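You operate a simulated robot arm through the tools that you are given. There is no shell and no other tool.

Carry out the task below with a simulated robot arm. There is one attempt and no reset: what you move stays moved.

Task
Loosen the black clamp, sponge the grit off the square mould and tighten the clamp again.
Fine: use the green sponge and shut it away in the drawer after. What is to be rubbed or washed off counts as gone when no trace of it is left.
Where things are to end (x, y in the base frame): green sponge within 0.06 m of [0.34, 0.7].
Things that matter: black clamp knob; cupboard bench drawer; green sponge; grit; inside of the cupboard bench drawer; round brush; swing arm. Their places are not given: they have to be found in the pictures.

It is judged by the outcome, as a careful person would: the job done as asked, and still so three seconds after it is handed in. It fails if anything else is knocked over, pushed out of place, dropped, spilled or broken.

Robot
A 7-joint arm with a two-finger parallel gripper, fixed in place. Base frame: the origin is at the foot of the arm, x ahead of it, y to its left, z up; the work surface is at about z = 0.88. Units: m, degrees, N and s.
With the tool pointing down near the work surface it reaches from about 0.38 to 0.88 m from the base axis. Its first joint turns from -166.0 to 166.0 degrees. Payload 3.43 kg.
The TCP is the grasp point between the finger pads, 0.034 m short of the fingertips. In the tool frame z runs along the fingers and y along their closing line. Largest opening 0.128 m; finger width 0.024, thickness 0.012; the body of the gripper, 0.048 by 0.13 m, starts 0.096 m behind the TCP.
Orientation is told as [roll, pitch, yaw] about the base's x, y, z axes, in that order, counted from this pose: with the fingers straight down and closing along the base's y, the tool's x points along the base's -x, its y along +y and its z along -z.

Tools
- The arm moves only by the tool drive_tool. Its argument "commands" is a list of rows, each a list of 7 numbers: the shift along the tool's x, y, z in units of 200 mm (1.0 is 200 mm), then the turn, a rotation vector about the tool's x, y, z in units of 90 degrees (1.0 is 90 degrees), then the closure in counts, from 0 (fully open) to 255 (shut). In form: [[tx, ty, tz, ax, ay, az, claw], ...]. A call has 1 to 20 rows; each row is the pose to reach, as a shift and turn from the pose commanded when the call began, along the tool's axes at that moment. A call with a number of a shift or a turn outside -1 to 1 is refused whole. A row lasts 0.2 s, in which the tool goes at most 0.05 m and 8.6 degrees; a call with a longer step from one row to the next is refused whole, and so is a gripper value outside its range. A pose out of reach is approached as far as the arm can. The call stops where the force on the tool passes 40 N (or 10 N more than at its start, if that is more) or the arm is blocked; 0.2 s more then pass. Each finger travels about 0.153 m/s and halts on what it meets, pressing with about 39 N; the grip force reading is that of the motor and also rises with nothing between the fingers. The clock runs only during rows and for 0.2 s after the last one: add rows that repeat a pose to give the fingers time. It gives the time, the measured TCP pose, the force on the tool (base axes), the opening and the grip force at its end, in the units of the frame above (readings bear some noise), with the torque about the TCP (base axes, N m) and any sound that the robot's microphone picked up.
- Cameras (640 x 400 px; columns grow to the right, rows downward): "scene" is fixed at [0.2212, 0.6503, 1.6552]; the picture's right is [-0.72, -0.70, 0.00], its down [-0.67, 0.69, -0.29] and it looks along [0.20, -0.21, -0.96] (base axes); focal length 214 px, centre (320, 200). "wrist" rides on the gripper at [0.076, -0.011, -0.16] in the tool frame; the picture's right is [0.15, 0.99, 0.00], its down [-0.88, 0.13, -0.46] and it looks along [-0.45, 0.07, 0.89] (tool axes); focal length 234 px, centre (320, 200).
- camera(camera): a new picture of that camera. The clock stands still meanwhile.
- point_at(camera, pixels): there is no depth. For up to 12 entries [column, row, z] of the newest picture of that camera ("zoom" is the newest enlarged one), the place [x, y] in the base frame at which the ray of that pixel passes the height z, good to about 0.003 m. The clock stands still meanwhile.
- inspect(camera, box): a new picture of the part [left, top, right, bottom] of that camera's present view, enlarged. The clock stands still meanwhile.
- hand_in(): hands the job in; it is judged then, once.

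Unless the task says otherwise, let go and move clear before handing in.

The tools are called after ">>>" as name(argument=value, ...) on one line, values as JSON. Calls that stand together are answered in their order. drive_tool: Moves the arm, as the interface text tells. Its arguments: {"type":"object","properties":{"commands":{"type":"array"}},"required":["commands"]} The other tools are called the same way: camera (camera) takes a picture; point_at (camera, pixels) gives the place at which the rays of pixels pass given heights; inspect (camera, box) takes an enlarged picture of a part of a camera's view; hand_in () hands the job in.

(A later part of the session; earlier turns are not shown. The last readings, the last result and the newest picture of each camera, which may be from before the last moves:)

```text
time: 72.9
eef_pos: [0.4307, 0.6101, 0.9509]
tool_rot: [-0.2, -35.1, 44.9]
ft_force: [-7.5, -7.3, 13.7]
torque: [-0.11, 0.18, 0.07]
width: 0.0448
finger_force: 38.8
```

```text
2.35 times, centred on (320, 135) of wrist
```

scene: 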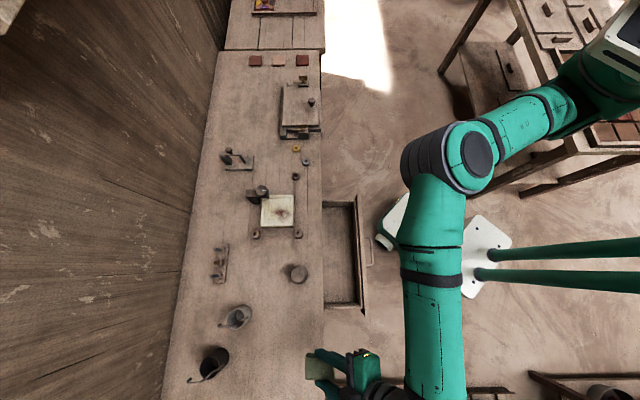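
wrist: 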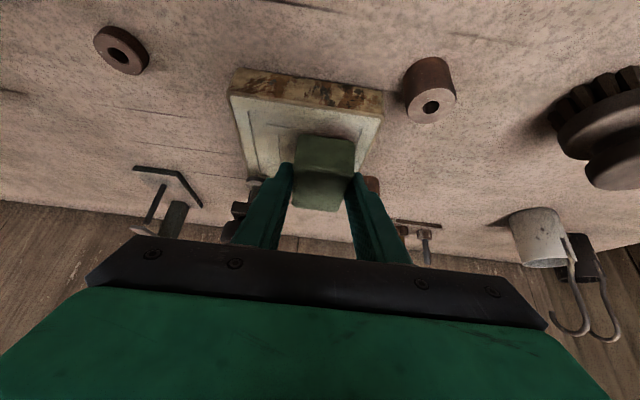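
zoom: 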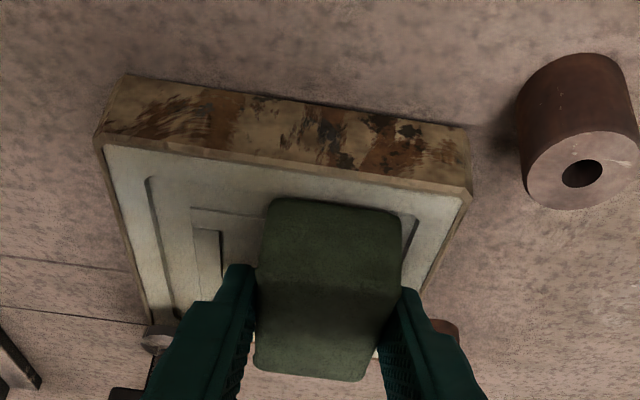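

Mould stayed put; friction ~10 N. Continue rubbing over the whole patch.

>>> drive_tool(commands=[[0.0, 0.05, 0.0, 0, 0, 0, 220], [-0.041, 0.05, 0.0287, 0, 0, 0, 220], [-0.082, 0.05, 0.0574, 0, 0, 0, 220], [-0.082, 0.1, 0.0574, 0, 0, 0, 220], [-0.041, 0.1, 0.0287, 0, 0, 0, 220], [0, 0.1, 0, 0, 0, 0, 220], [0.041, 0.1, -0.0287, 0, 0, 0, 220], [0.082, 0.1, -0.0574, 0, 0, 0, 220], [0.082, 0.05, -0.0574, 0, 0, 0, 220], [0.041, 0.05, -0.0287, 0, 0, 0, 220], [0.082, 0.0, -0.0574, 0, 0, 0, 220], [0.082, -0.05, -0.0574, 0, 0, 0, 220], [0.041, -0.05, -0.0287, 0, 0, 0, 220], [0, -0.05, 0, 0, 0, 0, 220], [-0.041, -0.05, 0.0287, 0, 0, 0, 220], [-0.075, -0.05, 0.0525, 0, 0, 0, 220], [-0.041, -0.09, 0.0287, 0, 0, 0, 220], [0, -0.09, 0, 0, 0, 0, 220], [0.041, -0.09, -0.0287, 0, 0, 0, 220], [0.06, -0.05, -0.042, 0, 0, 0, 220]])

>>> inspect(camera="wrist", box=[220, 50, 420, 220])

>>> inspect(camera="scene", box=[235, 165, 335, 245])

```text
time: 77.1
eef_pos: [0.4296, 0.5947, 0.9519]
tool_rot: [-0.3, -35.1, 44.8]
ft_force: [9.5, -3.5, 14.0]
torque: [0.06, -0.35, -0.15]
width: 0.0449
finger_force: 39.2
```

```text
2.35 times, centred on (320, 135) of wrist
```

zoom: 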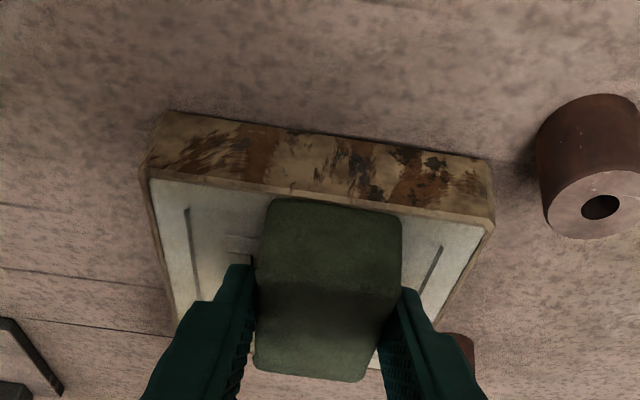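

```text
5.00 times, centred on (285, 205) of scene
```

zoom: 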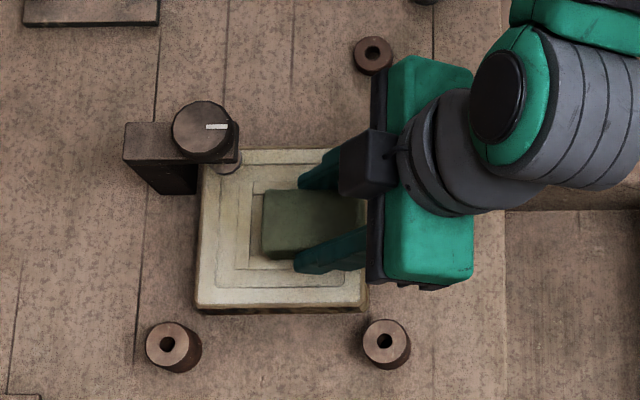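

The visible area looks clean. Lift off 110 mm and inspect for leftovers.

>>> drive_tool(commands=[[-0.06, 0, -0.08, 0, 0, 0, 220], [-0.12, 0, -0.17, 0, 0, 0, 220], [-0.18, 0, -0.26, 0, 0, 0, 220], [-0.25, 0, -0.36, 0, 0, 0, 220], [-0.32, 0, -0.45, 0, 0, 0, 220], [-0.32, 0, -0.45, 0, 0, 0, 220]])

>>> inspect(camera="wrist", box=[240, 0, 420, 140])

>>> inspect(camera="scene", box=[245, 180, 310, 235])

```text
time: 78.5
eef_pos: [0.4303, 0.5973, 1.0618]
tool_rot: [-0.4, -35.0, 44.9]
ft_force: [-0.3, 0.2, -0.4]
torque: [-0.02, -0.01, -0.03]
width: 0.0447
finger_force: 38.1
```

```text
2.86 times, centred on (330, 70) of wrist
```

zoom: 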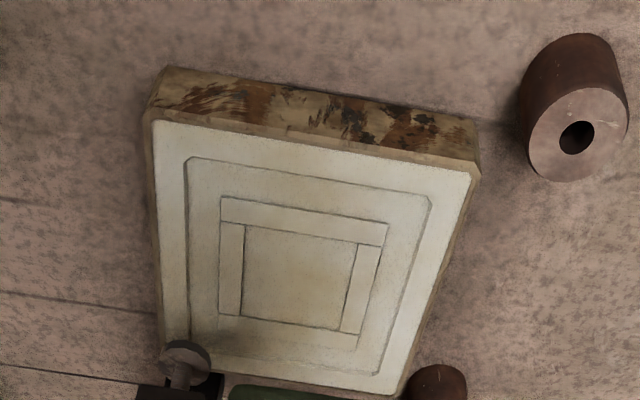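

```text
7.27 times, centred on (278, 208) of scene
```

zoom: 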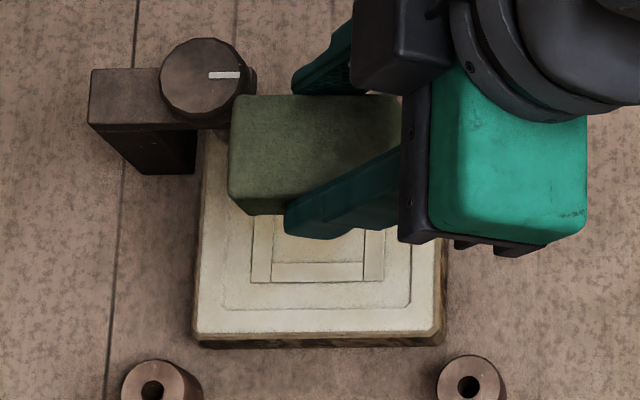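

The mould looks clean from here. I'll carry the sponge over the open drawer, which also gives both cameras an unobstructed look at the mould.

>>> drive_tool(commands=[[0.09, 0.068, -0.06, 0, 0, 0, 220], [0.18, 0.136, -0.12, 0, 0, 0, 220], [0.27, 0.204, -0.18, 0, 0, 0, 220], [0.36, 0.272, -0.24, 0, 0, 0, 220], [0.46, 0.34, -0.3, 0, 0, 0, 220], [0.56, 0.408, -0.35, 0, 0, 0, 220], [0.65, 0.476, -0.39, 0, 0, 0, 220], [0.74, 0.544, -0.42, 0, 0, 0, 220], [0.84, 0.612, -0.45, 0, 0, 0, 220], [0.932, 0.682, -0.47, 0, 0, 0, 220], [0.932, 0.682, -0.47, 0, 0, 0, 220]])

>>> inspect(camera="scene", box=[245, 180, 310, 235])

>>> camera(camera="scene")

>>> camera(camera="wrist")

```text
time: 80.9
eef_pos: [0.1883, 0.5484, 1.0328]
tool_rot: [-0.4, -34.9, 44.9]
ft_force: [-0.4, 0.5, -0.2]
torque: [-0.04, -0.04, 0.0]
width: 0.0447
finger_force: 38.9
```

```text
7.27 times, centred on (278, 208) of scene
```

zoom: 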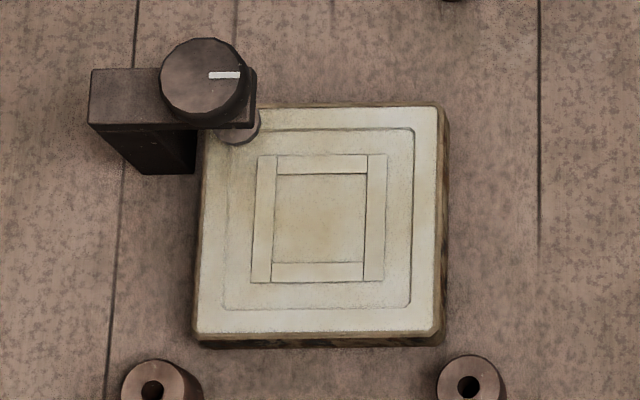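

```text
taken
```

scene: 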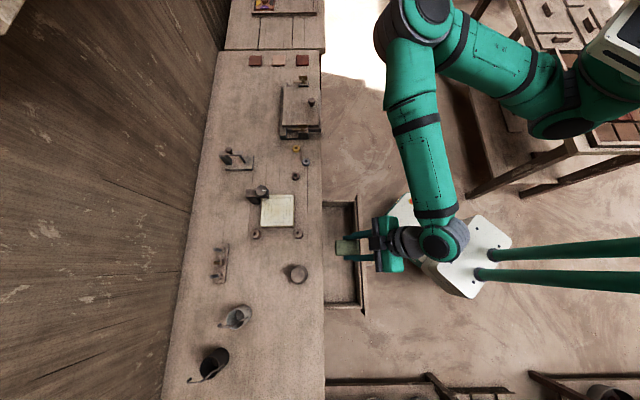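

```text
taken
```

wrist: 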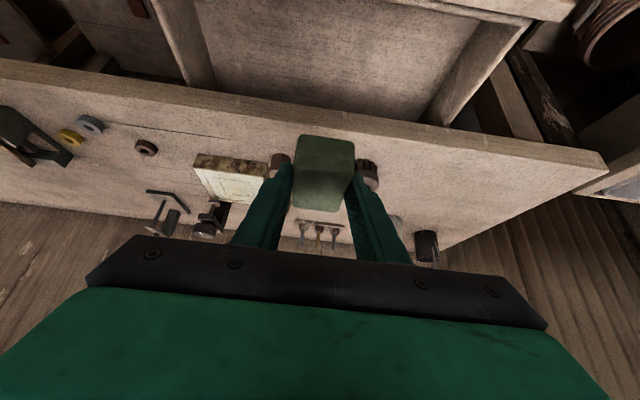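

The mould is clean with no trace left. Now measure the drawer's walls and floor.

>>> inspect(camera="scene", box=[310, 190, 400, 320])

>>> inspect(camera="wrist", box=[160, 0, 560, 160])

```text
3.08 times, centred on (355, 255) of scene
```

zoom: 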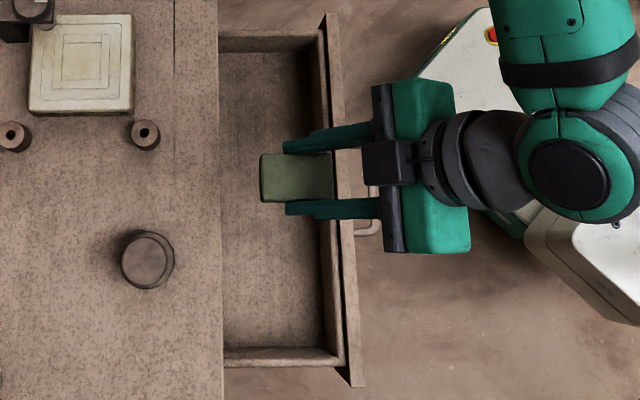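

```text
1.60 times, centred on (360, 80) of wrist
```

zoom: 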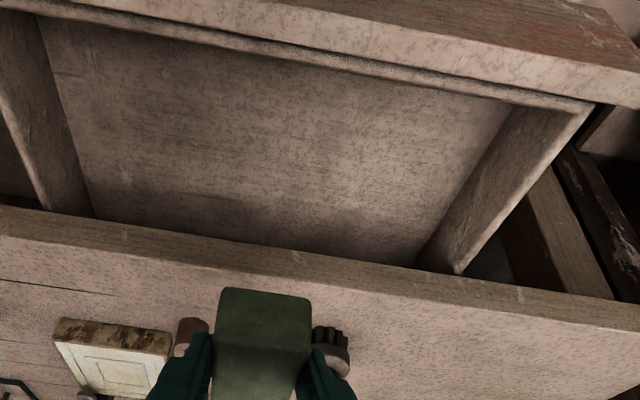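

>>> point_at(camera="zoom", pixels=[[592, 107, 0.85], [592, 107, 0.83], [592, 107, 0.81], [592, 107, 0.79], [300, 250, 0.88], [415, 262, 0.76], [300, 45, 0.85], [300, 45, 0.83], [300, 60, 0.82]])

>>> point_at(camera="scene", pixels=[[363.4, 309, 0.85], [363.4, 309, 0.83], [363.4, 309, 0.81], [363.4, 309, 0.79], [369, 314, 0.83], [369, 314, 0.85], [358.5, 260, 0.83], [322.5, 260, 0.88]])

```text
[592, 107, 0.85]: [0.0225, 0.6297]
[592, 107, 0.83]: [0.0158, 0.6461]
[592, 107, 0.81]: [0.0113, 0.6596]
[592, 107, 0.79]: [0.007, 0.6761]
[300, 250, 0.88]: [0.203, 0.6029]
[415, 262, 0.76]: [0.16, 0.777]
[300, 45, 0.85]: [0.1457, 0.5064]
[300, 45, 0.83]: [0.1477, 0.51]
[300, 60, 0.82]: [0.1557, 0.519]
```

```text
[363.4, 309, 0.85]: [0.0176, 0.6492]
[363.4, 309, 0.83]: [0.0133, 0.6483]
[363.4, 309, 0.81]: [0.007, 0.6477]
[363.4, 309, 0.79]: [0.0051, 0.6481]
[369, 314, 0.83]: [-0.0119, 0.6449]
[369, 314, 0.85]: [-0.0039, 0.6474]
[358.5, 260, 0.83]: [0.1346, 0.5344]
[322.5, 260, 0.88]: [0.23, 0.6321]
```

>>> point_at(camera="zoom", pixels=[[460, 190, 0.8], [460, 190, 0.78], [460, 190, 0.76], [460, 190, 0.74], [535, 190, 0.83]])

>>> point_at(camera="scene", pixels=[[340, 302.4, 0.8], [340, 302.4, 0.78], [340, 302.4, 0.76], [340, 302.4, 0.74], [340, 307, 0.83]])

>>> inspect(camera="scene", box=[315, 280, 385, 325])

```text
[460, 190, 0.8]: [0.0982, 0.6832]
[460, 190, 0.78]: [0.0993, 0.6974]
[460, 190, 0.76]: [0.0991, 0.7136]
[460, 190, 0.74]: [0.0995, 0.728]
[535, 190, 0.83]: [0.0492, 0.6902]
```

```text
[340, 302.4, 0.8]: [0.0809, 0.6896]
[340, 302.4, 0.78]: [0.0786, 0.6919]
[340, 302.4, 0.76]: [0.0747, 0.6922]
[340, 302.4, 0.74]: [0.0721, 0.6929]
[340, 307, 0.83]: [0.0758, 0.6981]
```

```text
8.89 times, centred on (350, 302) of scene
```

zoom: 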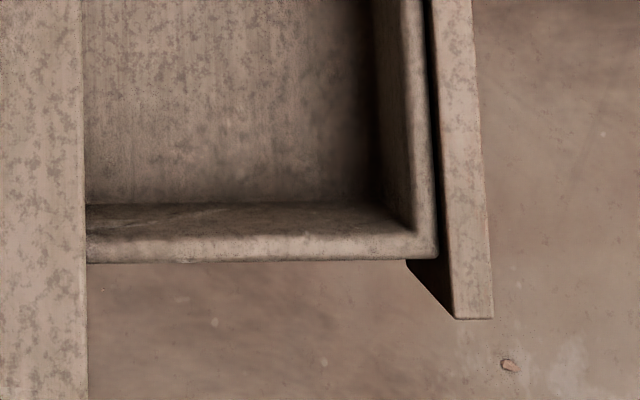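

Drawer floor ≈0.755, rim ≈0.83; room for the sponge at depth 0.54 (which closes to within ~3 cm of the target). Lower most of the way first.

>>> drive_tool(commands=[[0.08, 0, 0.12, 0, 0, 0, 220], [0.16, 0, 0.24, 0, 0, 0, 220], [0.24, 0, 0.36, 0, 0, 0, 220], [0.32, 0, 0.48, 0, 0, 0, 220], [0.4, 0, 0.6, 0, 0, 0, 220], [0.48, 0, 0.72, 0, 0, 0, 220], [0.54, 0, 0.81, 0, 0, 0, 220], [0.54, 0, 0.81, 0, 0, 0, 220]])

>>> inspect(camera="scene", box=[310, 200, 400, 300])

>>> camera(camera="wrist")

```text
time: 82.7
eef_pos: [0.1928, 0.5485, 0.8355]
tool_rot: [-0.3, -35.0, 44.9]
ft_force: [0.4, -0.5, -0.4]
torque: [-0.01, -0.02, -0.01]
width: 0.0447
finger_force: 39.1
```

```text
4.00 times, centred on (355, 250) of scene
```

zoom: 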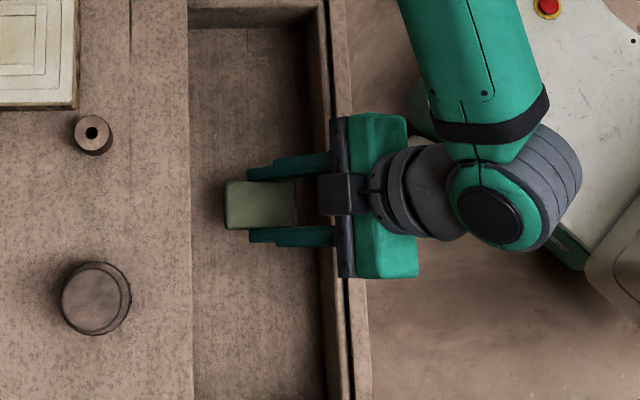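

```text
taken
```

wrist: 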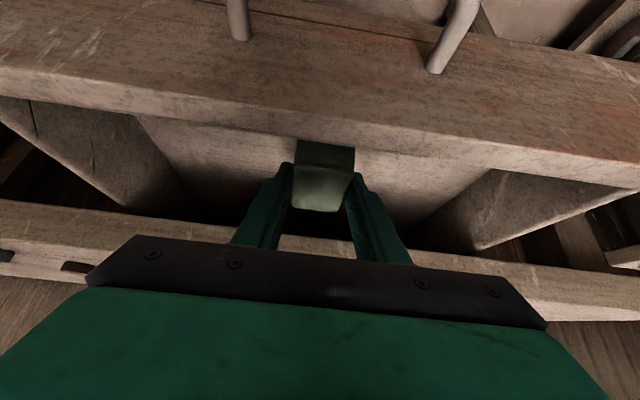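

>>> point_at(camera="wrist", pixels=[[325, 122, 0.87], [325, 122, 0.85], [325, 122, 0.83], [325, 147, 0.87], [325, 147, 0.85], [325, 147, 0.83]])

>>> point_at(camera="scene", pixels=[[366, 282, 0.87], [366, 282, 0.85], [366, 282, 0.83]])

>>> inspect(camera="wrist", box=[220, 80, 440, 240])

```text
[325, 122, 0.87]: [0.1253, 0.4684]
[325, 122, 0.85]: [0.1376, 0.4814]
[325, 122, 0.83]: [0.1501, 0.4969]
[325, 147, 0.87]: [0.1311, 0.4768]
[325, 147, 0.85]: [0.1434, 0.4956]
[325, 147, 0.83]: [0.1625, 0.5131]
```

```text
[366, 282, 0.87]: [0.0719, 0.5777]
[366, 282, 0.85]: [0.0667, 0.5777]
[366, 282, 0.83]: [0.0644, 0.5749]
```

```text
2.50 times, centred on (330, 160) of wrist
```

zoom: 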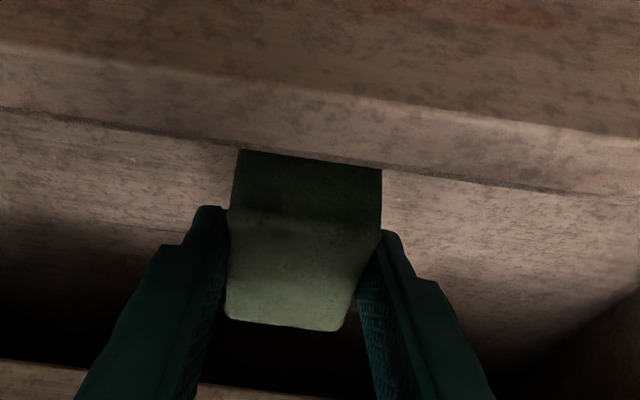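

Panel top is only ~0.835, so the gripper body clears it by ~3 cm. Lower the rest to about 5 mm above the floor.

>>> drive_tool(commands=[[0.023, 0, 0.05, 0, 0, 0, 220], [0.046, 0, 0.1, 0, 0, 0, 220], [0.069, 0, 0.15, 0, 0, 0, 220], [0.069, 0, 0.15, 0, 0, 0, 220]])

```text
time: 83.7
eef_pos: [0.1972, 0.5524, 0.8028]
tool_rot: [-0.3, -34.9, 44.9]
ft_force: [0.7, -0.6, 0.6]
torque: [0.01, 0.02, -0.01]
width: 0.0447
finger_force: 39.1
```

No contact yet; ease down a few mm more until touch.

>>> drive_tool(commands=[[0.0057, 0, 0.0082, 0, 0, 0, 220], [0.0115, 0, 0.0164, 0, 0, 0, 220], [0.0144, 0, 0.0205, 0, 0, 0, 220], [0.0144, 0, 0.0205, 0, 0, 0, 220]])

```text
time: 84.7
eef_pos: [0.195, 0.5522, 0.7986]
tool_rot: [-0.4, -35.0, 44.9]
ft_force: [-0.5, -0.2, -0.5]
torque: [0.0, 0.02, -0.01]
width: 0.0446
finger_force: 39.1
```

>>> drive_tool(commands=[[0.0057, 0, 0.0082, 0, 0, 0, 220], [0.0115, 0, 0.0164, 0, 0, 0, 220], [0.0144, 0, 0.0205, 0, 0, 0, 220], [0.0144, 0, 0.0205, 0, 0, 0, 220]])

```text
time: 85.7
eef_pos: [0.1953, 0.5525, 0.7942]
tool_rot: [-0.3, -35.0, 44.9]
ft_force: [-1.2, -0.4, 4.8]
torque: [0.08, 0.05, 0.05]
width: 0.0446
finger_force: 38.5
```

Light contact with the drawer floor (4.8 N). Open the fingers, then withdraw along the tool axis.

>>> drive_tool(commands=[[0, 0, 0, 0, 0, 0, 190], [0, 0, 0, 0, 0, 0, 150], [0, 0, 0, 0, 0, 0, 120], [0, 0, 0, 0, 0, 0, 100], [-0.03, 0, -0.1, 0, 0, 0, 100], [-0.08, 0, -0.25, 0, 0, 0, 100], [-0.16, 0, -0.4, 0, 0, 0, 100], [-0.25, 0, -0.55, 0, 0, 0, 100], [-0.35, 0, -0.7, 0, 0, 0, 100], [-0.35, 0, -0.8, 0, 0, 0, 100], [-0.35, 0, -0.8, 0, 0, 0, 100]])

>>> inspect(camera="scene", box=[300, 190, 400, 320])

>>> camera(camera="wrist")

```text
time: 88.1
eef_pos: [0.17, 0.5274, 0.9651]
tool_rot: [-0.3, -35.0, 44.9]
ft_force: [-0.1, 0.4, -0.1]
torque: [-0.03, 0.0, 0.01]
width: 0.0778
finger_force: 0.1
```

```text
3.08 times, centred on (350, 255) of scene
```

zoom: 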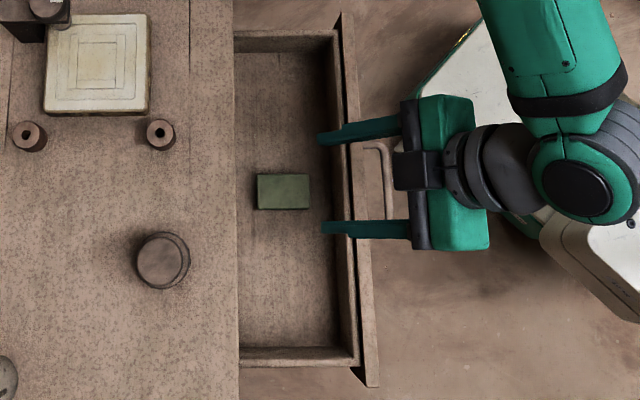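

```text
taken
```

wrist: 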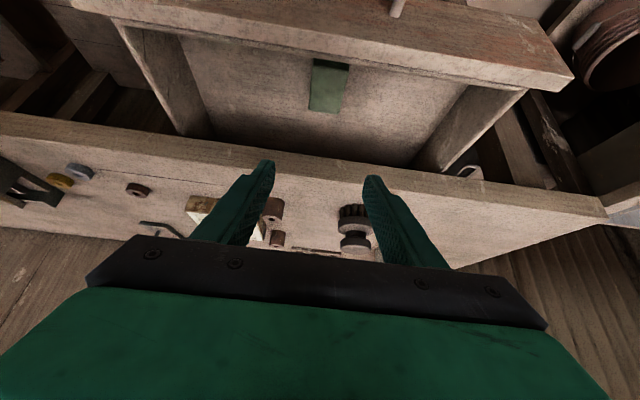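

Sponge lies flat in the drawer. Close the fingers, return the tool to vertical and move to the base side of the handle so I can push the drawer shut by its bar.

>>> drive_tool(commands=[[0.06, 0, -0.1, 0, 0.03, 0, 130], [0.12, 0, -0.2, 0, 0.09, 0, 170], [0.18, 0, -0.28, 0, 0.16, 0, 210], [0.25, 0, -0.36, 0, 0.23, 0, 240], [0.32, -0.005, -0.43, 0, 0.31, 0, 250], [0.383, -0.01, -0.482, 0, 0.389, 0, 250], [0.383, -0.01, -0.482, 0, 0.389, 0, 250]])

>>> camera(camera="wrist")

>>> inspect(camera="scene", box=[300, 190, 400, 320])

>>> point_at(camera="zoom", pixels=[[283, 192, 0.785]])

```text
time: 89.7
eef_pos: [0.0888, 0.446, 0.9987]
tool_rot: [-0.2, 0.0, 44.7]
ft_force: [0.1, 0.5, 0.2]
torque: [-0.02, -0.01, 0.01]
width: 0.0027
finger_force: 0.0
```

```text
taken
```

wrist: 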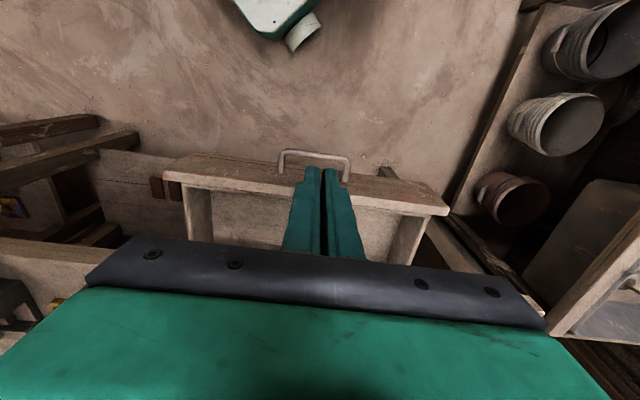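

```text
3.08 times, centred on (350, 255) of scene
```

zoom: 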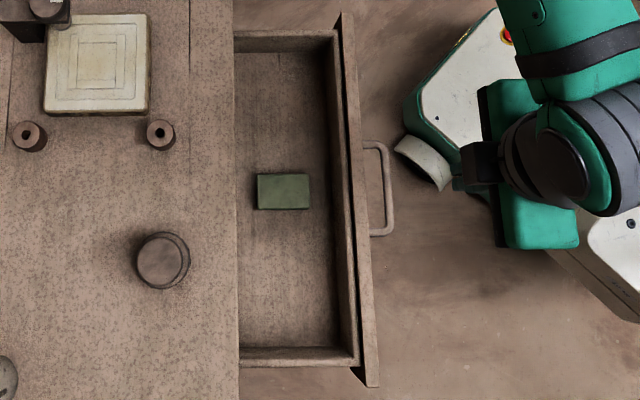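

```text
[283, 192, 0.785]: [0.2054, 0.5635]
```

>>> point_at(camera="scene", pixels=[[372, 236, 0.78], [372.3, 252, 0.78], [373, 265, 0.78]])

>>> point_at(camera="wrist", pixels=[[315, 153, 0.78], [282, 151, 0.78], [348, 157, 0.78]])

```text
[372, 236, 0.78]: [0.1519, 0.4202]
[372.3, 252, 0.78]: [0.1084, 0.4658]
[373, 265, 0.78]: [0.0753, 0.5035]
```

```text
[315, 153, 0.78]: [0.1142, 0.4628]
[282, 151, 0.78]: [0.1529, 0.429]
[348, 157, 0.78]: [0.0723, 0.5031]
```

Bar now at depth ~0.407 (both views). Back up slightly and descend so the closed fingertips reach just below bar level on its base side.

>>> drive_tool(commands=[[0.065, 0, 0.1, 0, 0, 0, 250], [0.065, 0, 0.3, 0, 0, 0, 250], [0.065, 0, 0.5, 0, 0, 0, 250], [0.065, 0, 0.7, 0, 0, 0, 250], [0.065, 0, 0.88, 0, 0, 0, 250], [0.065, 0, 1.0, 0, 0, 0, 250], [0.065, 0, 1.0, 0, 0, 0, 250]])

>>> camera(camera="wrist")

>>> inspect(camera="scene", box=[320, 210, 400, 290])

```text
time: 91.3
eef_pos: [0.0766, 0.4358, 0.798]
tool_rot: [-0.3, 0.0, 44.7]
ft_force: [0.9, 0.2, -0.1]
torque: [0.0, 0.02, -0.01]
width: 0.0025
finger_force: 0.1
```

```text
taken
```

wrist: 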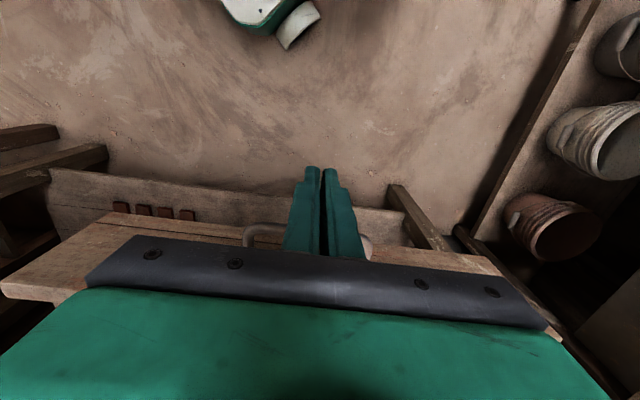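

```text
5.00 times, centred on (360, 250) of scene
```

zoom: 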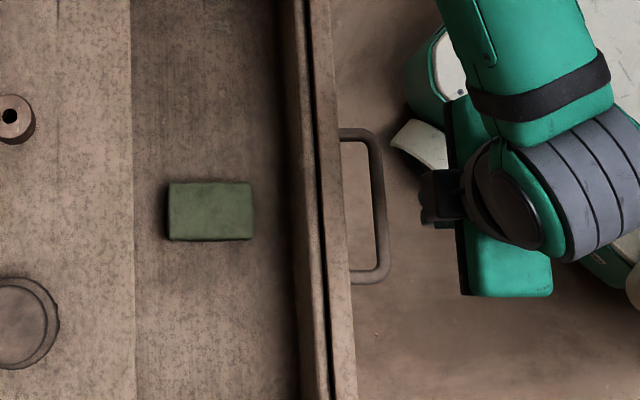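

Fingers are on the base side of the bar, near its middle. Push in slowly.

>>> drive_tool(commands=[[-0.05, 0, 0, 0, 0, 0, 250], [-0.1, 0, 0, 0, 0, 0, 250], [-0.13, 0, 0, 0, 0, 0, 250], [-0.16, 0, 0, 0, 0, 0, 250], [-0.19, 0, 0, 0, 0, 0, 250], [-0.22, 0, 0, 0, 0, 0, 250], [-0.25, 0, 0, 0, 0, 0, 250], [-0.28, 0, 0, 0, 0, 0, 250], [-0.31, 0, 0, 0, 0, 0, 250], [-0.34, 0, 0, 0, 0, 0, 250]])

>>> inspect(camera="scene", box=[310, 200, 390, 300])

```text
time: 93.5
eef_pos: [0.1269, 0.4817, 0.8019]
tool_rot: [-0.3, 0.1, 44.6]
ft_force: [-1.7, -1.1, -0.1]
torque: [-0.05, 0.07, 0.01]
width: 0.0021
finger_force: 0.0
```

```text
4.00 times, centred on (350, 250) of scene
```

zoom: 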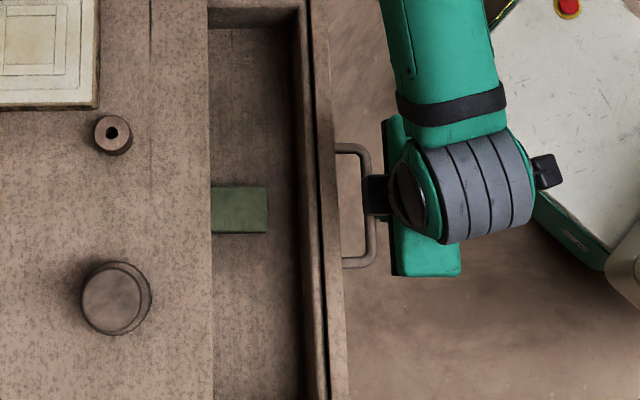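

The drawer moves in with almost no force and the sponge rides along. Continue.

>>> drive_tool(commands=[[-0.03, 0, 0.01, 0, 0, 0, 250], [-0.07, 0, 0.02, 0, 0, 0, 250], [-0.11, 0, 0.02, 0, 0, 0, 250], [-0.15, 0, 0.02, 0, 0, 0, 250], [-0.19, 0, 0.02, 0, 0, 0, 250], [-0.23, 0, 0.02, 0, 0, 0, 250], [-0.27, 0, 0.025, 0, 0, 0, 250], [-0.31, 0, 0.025, 0, 0, 0, 250], [-0.35, 0, 0.025, 0, 0, 0, 250], [-0.39, 0, 0.025, 0, 0, 0, 250], [-0.43, 0, 0.025, 0, 0, 0, 250], [-0.47, 0, 0.025, 0, 0, 0, 250], [-0.51, 0, 0.025, 0, 0, 0, 250], [-0.55, 0, 0.025, 0, 0, 0, 250], [-0.58, 0, 0.025, 0, 0, 0, 250]])

>>> inspect(camera="scene", box=[290, 200, 370, 300])

```text
time: 96.7
eef_pos: [0.2083, 0.5642, 0.795]
tool_rot: [-0.2, -0.1, 44.8]
ft_force: [-1.1, 0.3, 1.3]
torque: [0.0, 0.05, -0.02]
width: 0.0025
finger_force: 0.0
```

```text
4.00 times, centred on (330, 250) of scene
```

zoom: 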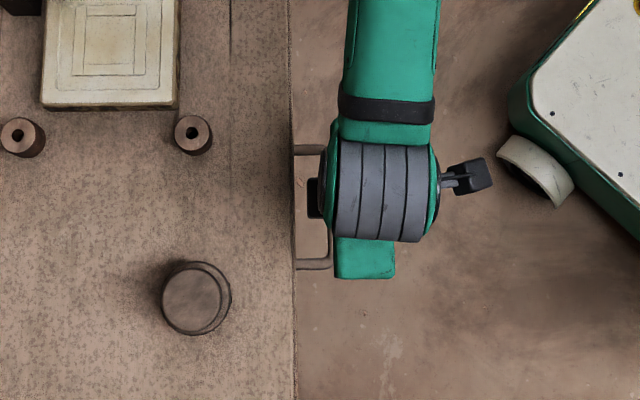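

Nearly closed (about 19 mm left). Ease in with small steps until it seats.

>>> drive_tool(commands=[[-0.02, 0, 0, 0, 0, 0, 250], [-0.04, 0, 0, 0, 0, 0, 250], [-0.06, 0, 0, 0, 0, 0, 250], [-0.075, 0, 0, 0, 0, 0, 250], [-0.085, 0, 0, 0, 0, 0, 250], [-0.095, 0, 0, 0, 0, 0, 250], [-0.102, 0, 0, 0, 0, 0, 250], [-0.11, 0, 0, 0, 0, 0, 250]])

```text
time: 98.4
eef_pos: [0.2192, 0.5759, 0.7943]
tool_rot: [-0.2, 0.7, 44.8]
ft_force: [-5.4, -4.2, 2.0]
torque: [-0.02, 0.04, -0.05]
width: 0.0022
finger_force: 0.1
stopped in row 8: the force on the tool passed its limit at 43 N (the readings are from after the stop); the commanded pose is now the measured one
```

Force rose to 43 N at the expected closed position — seated. Back off and check.

>>> drive_tool(commands=[[0.1, 0, 0, 0, 0, 0, 250], [0.25, 0, 0, 0, 0, 0, 250], [0.4, 0, -0.1, 0, 0, 0, 250], [0.5, 0, -0.3, 0, 0, 0, 250], [0.5, 0, -0.5, 0, 0, 0, 200], [0.5, 0, -0.7, 0, 0, 0, 150], [0.5, 0, -0.9, 0, 0, 0, 100], [0.5, 0, -1.0, 0, 0, 0, 100]])

>>> inspect(camera="scene", box=[290, 220, 360, 290])

>>> camera(camera="wrist")

```text
time: 100.2
eef_pos: [0.1527, 0.5068, 0.9975]
tool_rot: [-0.4, 0.6, 44.9]
ft_force: [-0.2, -0.8, 0.8]
torque: [-0.01, 0.02, 0.0]
width: 0.0779
finger_force: 0.0
```

```text
5.71 times, centred on (325, 255) of scene
```

zoom: 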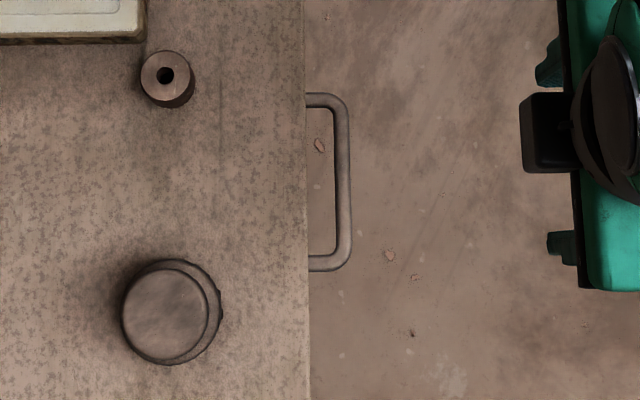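

```text
taken
```

wrist: 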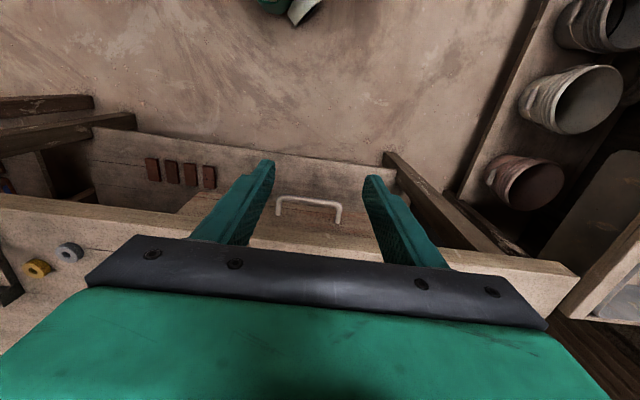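

The handle is exactly where it was at the start: drawer shut with the sponge inside. Now rise and return to above the knob.

>>> drive_tool(commands=[[0, 0, -0.2, 0, 0, 0, 60], [-0.06, -0.03, -0.4, 0, 0, 0, 60], [-0.16, -0.09, -0.5125, 0, 0, 0, 60], [-0.27, -0.15, -0.5125, 0, 0, 0, 60], [-0.38, -0.21, -0.5125, 0, 0, 0, 60], [-0.5, -0.27, -0.5125, 0, 0, 0, 60], [-0.62, -0.34, -0.5125, 0, 0, 0, 60], [-0.73, -0.4, -0.5125, 0, 0, 0, 60], [-0.846, -0.464, -0.5125, 0, 0, 0, 60]])

>>> drive_tool(commands=[[-0.1, -0.06, 0, 0, 0, -0.04, 60], [-0.22, -0.12, 0, 0, 0, -0.08, 60], [-0.34, -0.18, 0, 0, 0, -0.12, 60], [-0.46, -0.25, 0, 0, 0, -0.16, 60], [-0.58, -0.32, 0, 0, 0, -0.19, 60], [-0.71, -0.39, 0, 0, 0, -0.19, 60], [-0.846, -0.464, 0, 0, 0, -0.19, 60], [-0.846, -0.464, 0, 0, 0, -0.19, 60]])

>>> camera(camera="wrist")

>>> inspect(camera="wrist", box=[240, 90, 400, 230])

```text
time: 102.2
eef_pos: [0.335, 0.5624, 1.0983]
tool_rot: [-0.3, 0.7, 44.8]
ft_force: [-0.3, -0.9, 0.2]
torque: [0.0, 0.01, 0.02]
width: 0.0977
finger_force: 0.0
```

```text
time: 104.0
eef_pos: [0.5194, 0.6191, 1.0959]
tool_rot: [-0.1, 0.6, 62.0]
ft_force: [-0.1, 0.4, 0.1]
torque: [-0.01, -0.01, -0.02]
width: 0.0977
finger_force: 0.1
```

```text
taken
```

wrist: 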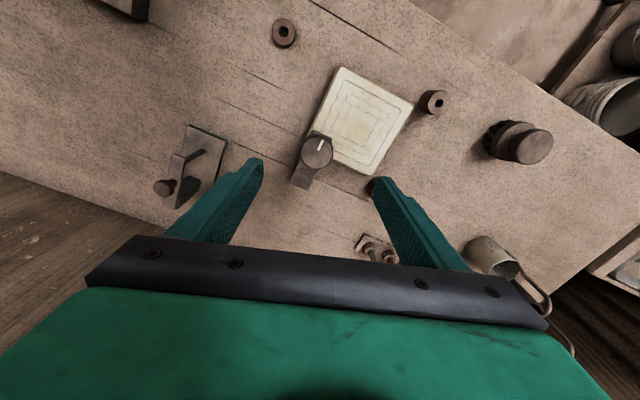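

```text
2.86 times, centred on (320, 160) of wrist
```

zoom: 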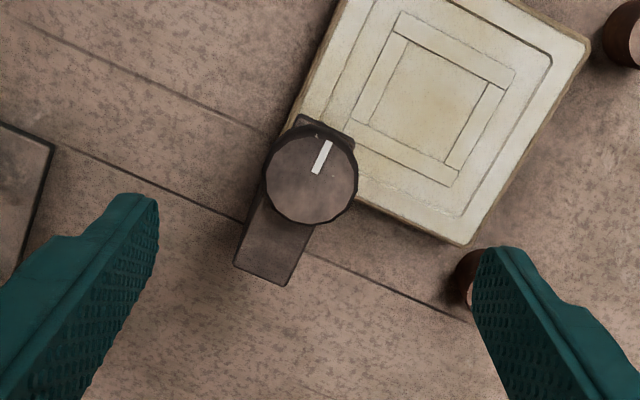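

The mould is clean in this view too. Descend over the knob at yaw 62 and grip it.

>>> drive_tool(commands=[[0.005, -0.015, 0.15, 0, 0, 0, 100], [0.0107, -0.029, 0.3, 0, 0, 0, 100], [0.0107, -0.029, 0.38, 0, 0, 0, 100], [0.0107, -0.029, 0.428, 0, 0, 0, 100], [0.0107, -0.029, 0.428, 0, 0, 0, 150], [0.0107, -0.029, 0.428, 0, 0, 0, 190], [0.0107, -0.029, 0.428, 0, 0, 0, 220], [0.0107, -0.029, 0.428, 0, 0, 0, 220]])

>>> inspect(camera="wrist", box=[220, 100, 420, 260])

```text
time: 105.8
eef_pos: [0.5208, 0.6122, 1.0106]
tool_rot: [0.2, 0.5, 62.2]
ft_force: [-18.7, 10.1, -3.6]
torque: [0.76, 0.51, 0.12]
width: 0.039
finger_force: 44.8
```

```text
2.50 times, centred on (320, 180) of wrist
```

zoom: 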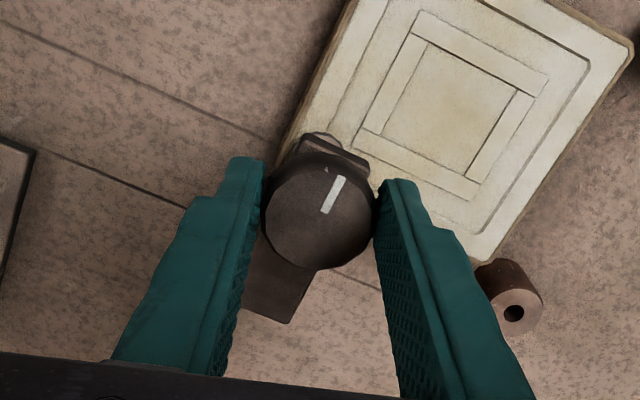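

Gripped, with ~20 N side strain from a ~2 mm offset; I'll correct that and turn clockwise 45°.

>>> drive_tool(commands=[[0, 0.006, 0, 0, 0, 0, 220], [0, 0.01, 0, 0, 0, 0, 220], [0, 0.01, 0, 0, 0, 0.06, 220], [0, 0.01, 0, 0, 0, 0.12, 220], [0, 0.01, 0, 0, 0, 0.18, 220], [0, 0.01, 0, 0, 0, 0.24, 220], [0, 0.01, 0, 0, 0, 0.3, 220], [0, 0.01, 0, 0, 0, 0.36, 220], [0, 0.01, 0, 0, 0, 0.42, 220], [0, 0.01, 0, 0, 0, 0.5, 220]])

>>> inspect(camera="wrist", box=[220, 100, 420, 260])

```text
time: 107.4
eef_pos: [0.5208, 0.6128, 1.0119]
tool_rot: [0.4, 0.8, 36.5]
ft_force: [-9.8, 8.7, -0.1]
torque: [0.56, 0.4, 0.03]
width: 0.0396
finger_force: 45.3
stopped in row 7: the force on the tool passed its limit at 41 N (the readings are from after the stop); the commanded pose is now the measured one
```

```text
2.50 times, centred on (320, 180) of wrist
```

zoom: 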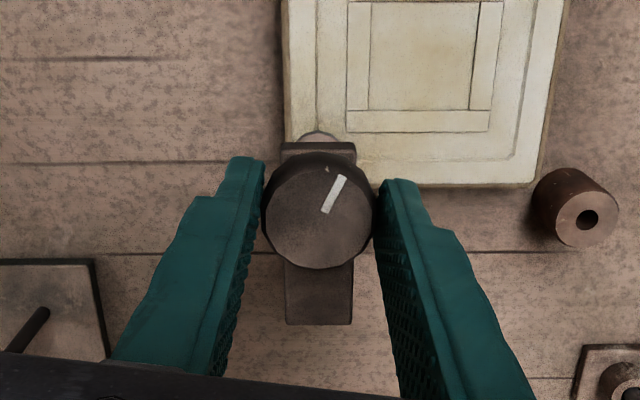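

Knob turned ~26° clockwise, but side strain stopped the call. Release, re-centre over the knob axis, regrip.

>>> drive_tool(commands=[[0, 0, 0, 0, 0, 0, 170], [0, 0, 0, 0, 0, 0, 140], [0, 0, 0, 0, 0, 0, 140]])

>>> camera(camera="wrist")

>>> point_at(camera="wrist", pixels=[[320, 184, 0.985], [320, 182, 0.985]])

>>> inspect(camera="wrist", box=[220, 100, 420, 260])

```text
time: 108.2
eef_pos: [0.5218, 0.6112, 1.0098]
tool_rot: [0.0, 0.7, 36.3]
ft_force: [-0.9, 0.6, -0.3]
torque: [-0.02, 0.01, 0.03]
width: 0.0577
finger_force: 0.1
```

```text
taken
```

wrist: 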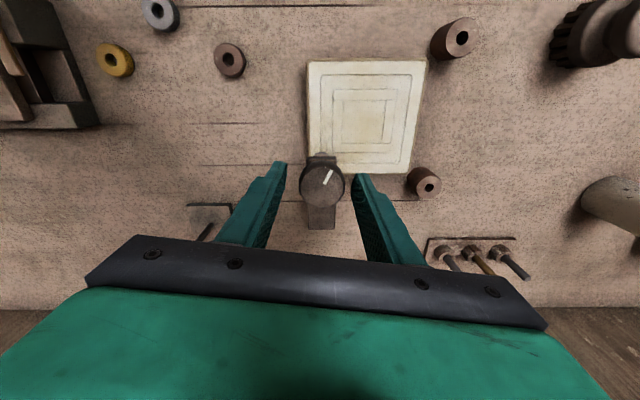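

```text
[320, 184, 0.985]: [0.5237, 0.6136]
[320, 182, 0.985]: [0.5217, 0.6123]
```

```text
2.50 times, centred on (320, 180) of wrist
```

zoom: 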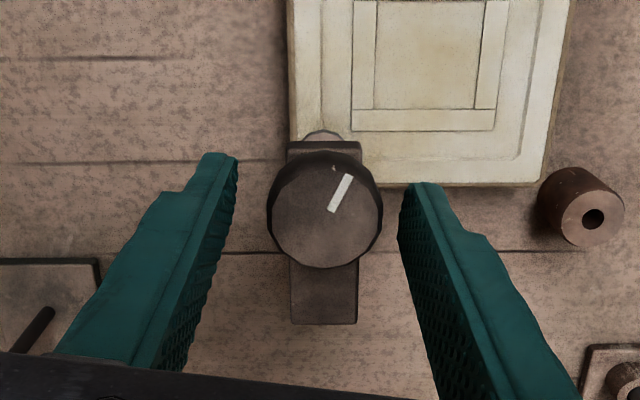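

Knob axis solved from earlier strain-free grips: (0.5228, 0.6143); shifting ~3 mm onto it, then regrip and turn clockwise.

>>> drive_tool(commands=[[-0.013, 0.011, 0, 0, 0, 0, 140], [-0.013, 0.011, 0, 0, 0, 0, 180], [-0.013, 0.011, 0, 0, 0, 0, 220], [-0.013, 0.011, 0, 0, 0, 0, 220], [-0.013, 0.011, 0, 0, 0, 0.06, 220], [-0.013, 0.011, 0, 0, 0, 0.12, 220], [-0.013, 0.011, 0, 0, 0, 0.18, 220], [-0.013, 0.011, 0, 0, 0, 0.24, 220], [-0.013, 0.011, 0, 0, 0, 0.3, 220], [-0.013, 0.011, 0, 0, 0, 0.36, 220], [-0.013, 0.011, 0, 0, 0, 0.42, 220], [-0.013, 0.011, 0, 0, 0, 0.48, 220]])

>>> inspect(camera="wrist", box=[220, 100, 420, 260])

```text
time: 110.8
eef_pos: [0.5229, 0.6157, 1.01]
tool_rot: [-0.5, 0.7, -6.9]
ft_force: [-0.2, -5.9, -2.1]
torque: [0.09, 0.97, -0.01]
width: 0.0396
finger_force: 45.4
```

```text
2.50 times, centred on (320, 180) of wrist
```

zoom: 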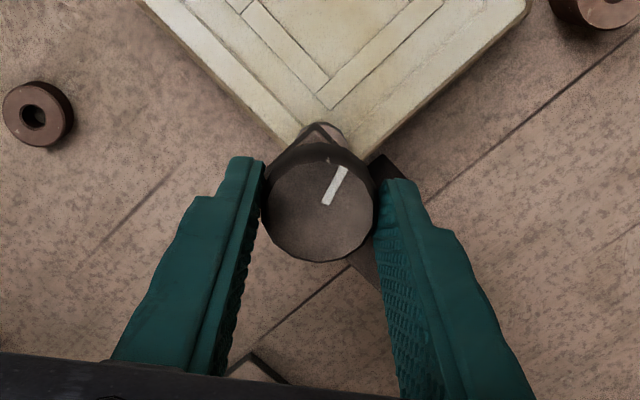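

Low strain, total 69° clockwise. Continue another 45°.

>>> drive_tool(commands=[[0, 0, 0, 0, 0, 0.06, 220], [0, 0, 0, 0, 0, 0.12, 220], [0, 0, 0, 0, 0, 0.18, 220], [0, 0, 0, 0, 0, 0.24, 220], [0, 0, 0, 0, 0, 0.3, 220], [0, 0, 0, 0, 0, 0.36, 220], [0, 0, 0, 0, 0, 0.42, 220], [0, 0, 0, 0, 0, 0.48, 220]])

>>> inspect(camera="wrist", box=[220, 100, 420, 260])

```text
time: 112.6
eef_pos: [0.5235, 0.6163, 1.0091]
tool_rot: [-0.8, 0.2, -50.1]
ft_force: [-4.3, 3.1, -15.1]
torque: [0.83, 0.69, -0.01]
width: 0.0395
finger_force: 44.6
```

```text
2.50 times, centred on (320, 180) of wrist
```

zoom: 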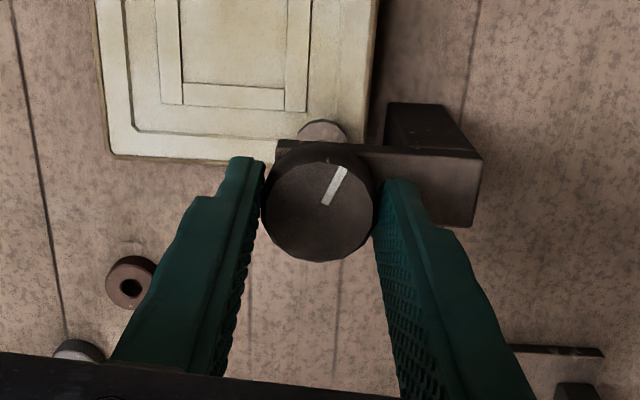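

112° clockwise so far. Continue another 32°, then relieve strain.

>>> drive_tool(commands=[[0, 0, 0, 0, 0, 0.06, 220], [0, 0, 0, 0, 0, 0.12, 220], [0, 0, 0, 0, 0, 0.18, 220], [0, 0, 0, 0, 0, 0.24, 220], [0, 0, 0, 0, 0, 0.3, 220], [0, 0, 0, 0, 0, 0.36, 220], [0, 0, 0, 0, 0, 0.36, 180], [0, 0, 0, 0, 0, 0.36, 150], [0, 0, 0, 0, 0, 0.36, 150]])

>>> inspect(camera="wrist", box=[220, 100, 420, 260])

```text
time: 114.6
eef_pos: [0.5229, 0.6155, 1.0115]
tool_rot: [-0.6, -0.2, -82.4]
ft_force: [-0.2, -0.6, 0.2]
torque: [-0.02, -0.01, -0.03]
width: 0.0531
finger_force: 0.1
```

```text
2.50 times, centred on (320, 180) of wrist
```

zoom: 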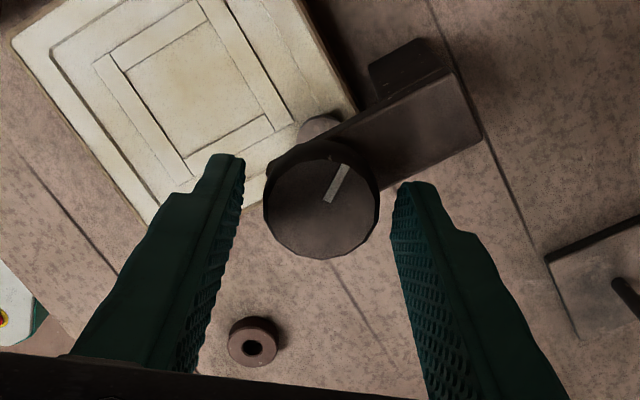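

Pointer must turn about 23° more to match the start. Regrip and turn clockwise until the end stop resists.

>>> drive_tool(commands=[[0, 0.006, 0, 0, 0, 0, 180], [0, 0.006, 0, 0, 0, 0, 220], [0, 0.006, 0, 0, 0, 0, 220], [0, 0.006, 0, 0, 0, 0.05, 220], [0, 0.006, 0, 0, 0, 0.1, 220], [0, 0.006, 0, 0, 0, 0.15, 220], [0, 0.006, 0, 0, 0, 0.2, 220], [0, 0.006, 0, 0, 0, 0.25, 220], [0, 0.006, 0, 0, 0, 0.28, 220]])

>>> inspect(camera="wrist", box=[220, 100, 420, 260])

```text
time: 116.6
eef_pos: [0.5231, 0.6149, 1.0103]
tool_rot: [-0.6, -0.4, -107.7]
ft_force: [-1.9, -4.7, 16.0]
torque: [-0.75, 0.35, 0.0]
width: 0.0397
finger_force: 45.0
```

```text
2.50 times, centred on (320, 180) of wrist
```

zoom: 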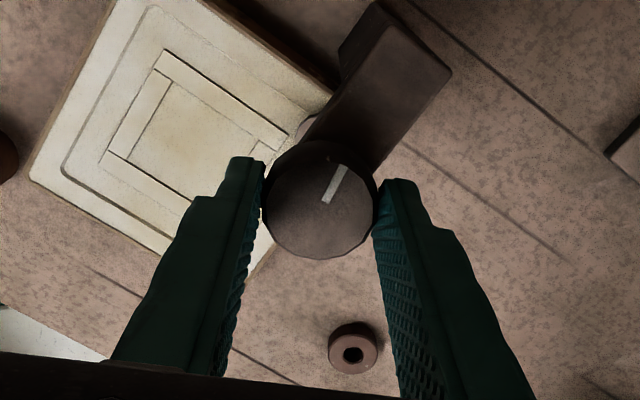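

The knob has followed to about the original angle with no resistance yet; turn on in small steps feeling for the stop.

>>> drive_tool(commands=[[0, 0, 0, 0, 0, 0.04, 220], [0, 0, 0, 0, 0, 0.08, 220], [0, 0, 0, 0, 0, 0.12, 220], [0, 0, 0, 0, 0, 0.16, 220]])

>>> inspect(camera="wrist", box=[220, 100, 420, 260])

>>> inspect(camera="scene", box=[230, 165, 300, 215])

```text
time: 117.6
eef_pos: [0.5238, 0.6164, 1.0104]
tool_rot: [-0.3, -0.6, -122.1]
ft_force: [0.1, 1.8, 8.7]
torque: [0.35, -0.06, 0.5]
width: 0.0395
finger_force: 45.1
```

```text
2.50 times, centred on (320, 180) of wrist
```

zoom: 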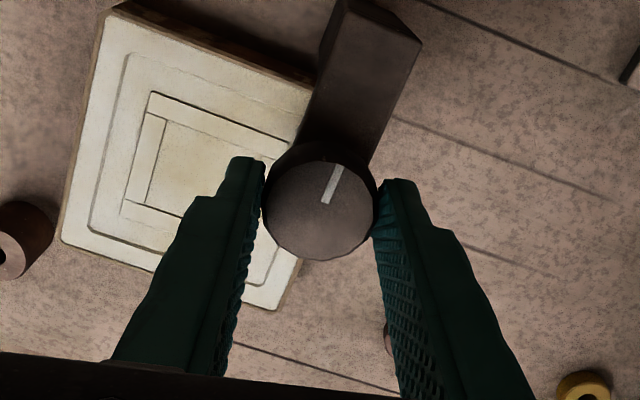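

```text
8.00 times, centred on (265, 190) of scene
```

zoom: 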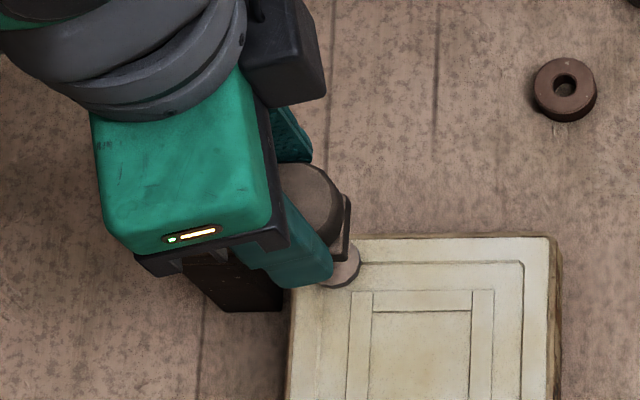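

Torque rose to +0.5 N m and the pointer slipped ~8° in the fingers: the tight stop is reached. Release, rise and compare.

>>> drive_tool(commands=[[0, 0, 0, 0, 0, 0, 180], [0, 0, 0, 0, 0, 0, 130], [0, 0, 0, 0, 0, 0, 100], [0, 0, -0.15, 0, 0, 0, 60], [0, 0, -0.35, 0, 0, 0, 0], [0, 0, -0.6, 0, 0, 0, 0], [0, 0, -0.8, 0, 0, 0, 0], [0, 0, -0.8, 0, 0, 0, 0]])

>>> inspect(camera="scene", box=[240, 175, 310, 245])

>>> camera(camera="wrist")

```text
time: 119.4
eef_pos: [0.5277, 0.6191, 1.1719]
tool_rot: [-0.3, -0.7, -122.0]
ft_force: [-0.1, 0.3, -0.1]
torque: [0.01, 0.03, 0.01]
width: 0.1281
finger_force: 0.1
```

```text
5.71 times, centred on (275, 210) of scene
```

zoom: 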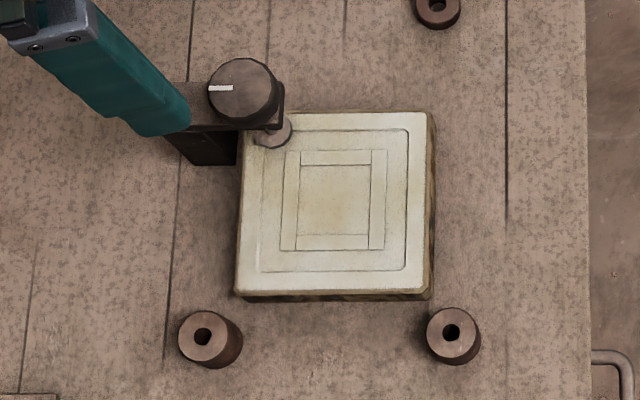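

```text
taken
```

wrist: 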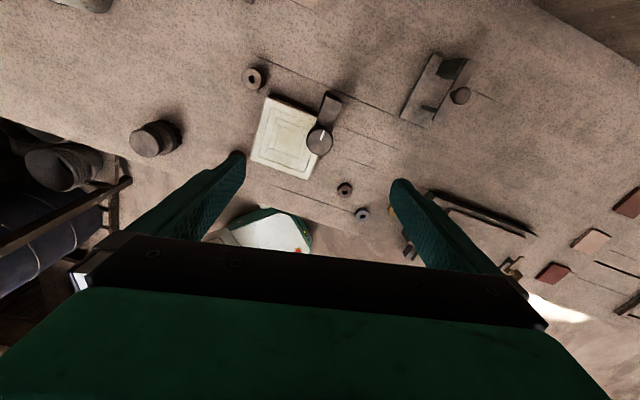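

Pointer is back to its original side, slightly tighter than before, and the mould is spotless. Move the arm clear and check the whole scene.

>>> drive_tool(commands=[[0, 0, -0.1, 0, 0, 0, 0], [0.1, 0.0, -0.2, 0, 0, -0.08, 0], [0.1, 0.1, -0.3, 0, 0, -0.16, 0], [0.1, 0.2, -0.35, 0, 0, -0.24, 0], [0.1, 0.3, -0.35, 0, 0, -0.32, 0], [0.1, 0.4, -0.35, 0, 0, -0.4, 0], [0.1, 0.5, -0.35, 0, 0, -0.48, 0], [0.1, 0.6, -0.35, 0, 0, -0.56, 0], [0.1, 0.7, -0.35, 0, 0, -0.64, 0], [0.1, 0.7, -0.35, 0, 0, -0.64, 0]])

>>> camera(camera="scene")

```text
time: 121.6
eef_pos: [0.6327, 0.5339, 1.2342]
tool_rot: [-0.7, -0.1, -64.3]
ft_force: [-0.6, 0.2, -0.3]
torque: [-0.01, -0.01, 0.02]
width: 0.1278
finger_force: 0.1
out of reach, approached as far as the arm can: row 3, 4, 5, 6, 7, 8, 9, 10
```

```text
taken
```

scene: 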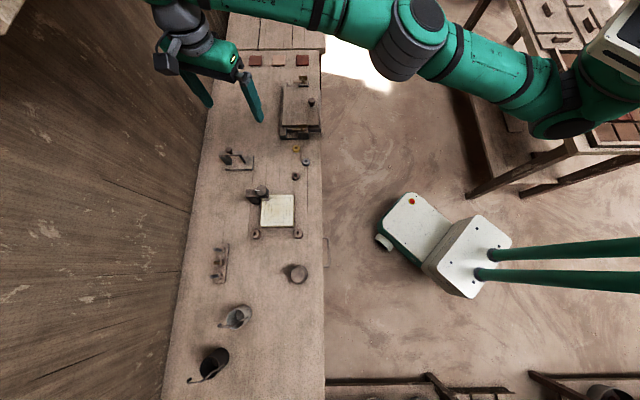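

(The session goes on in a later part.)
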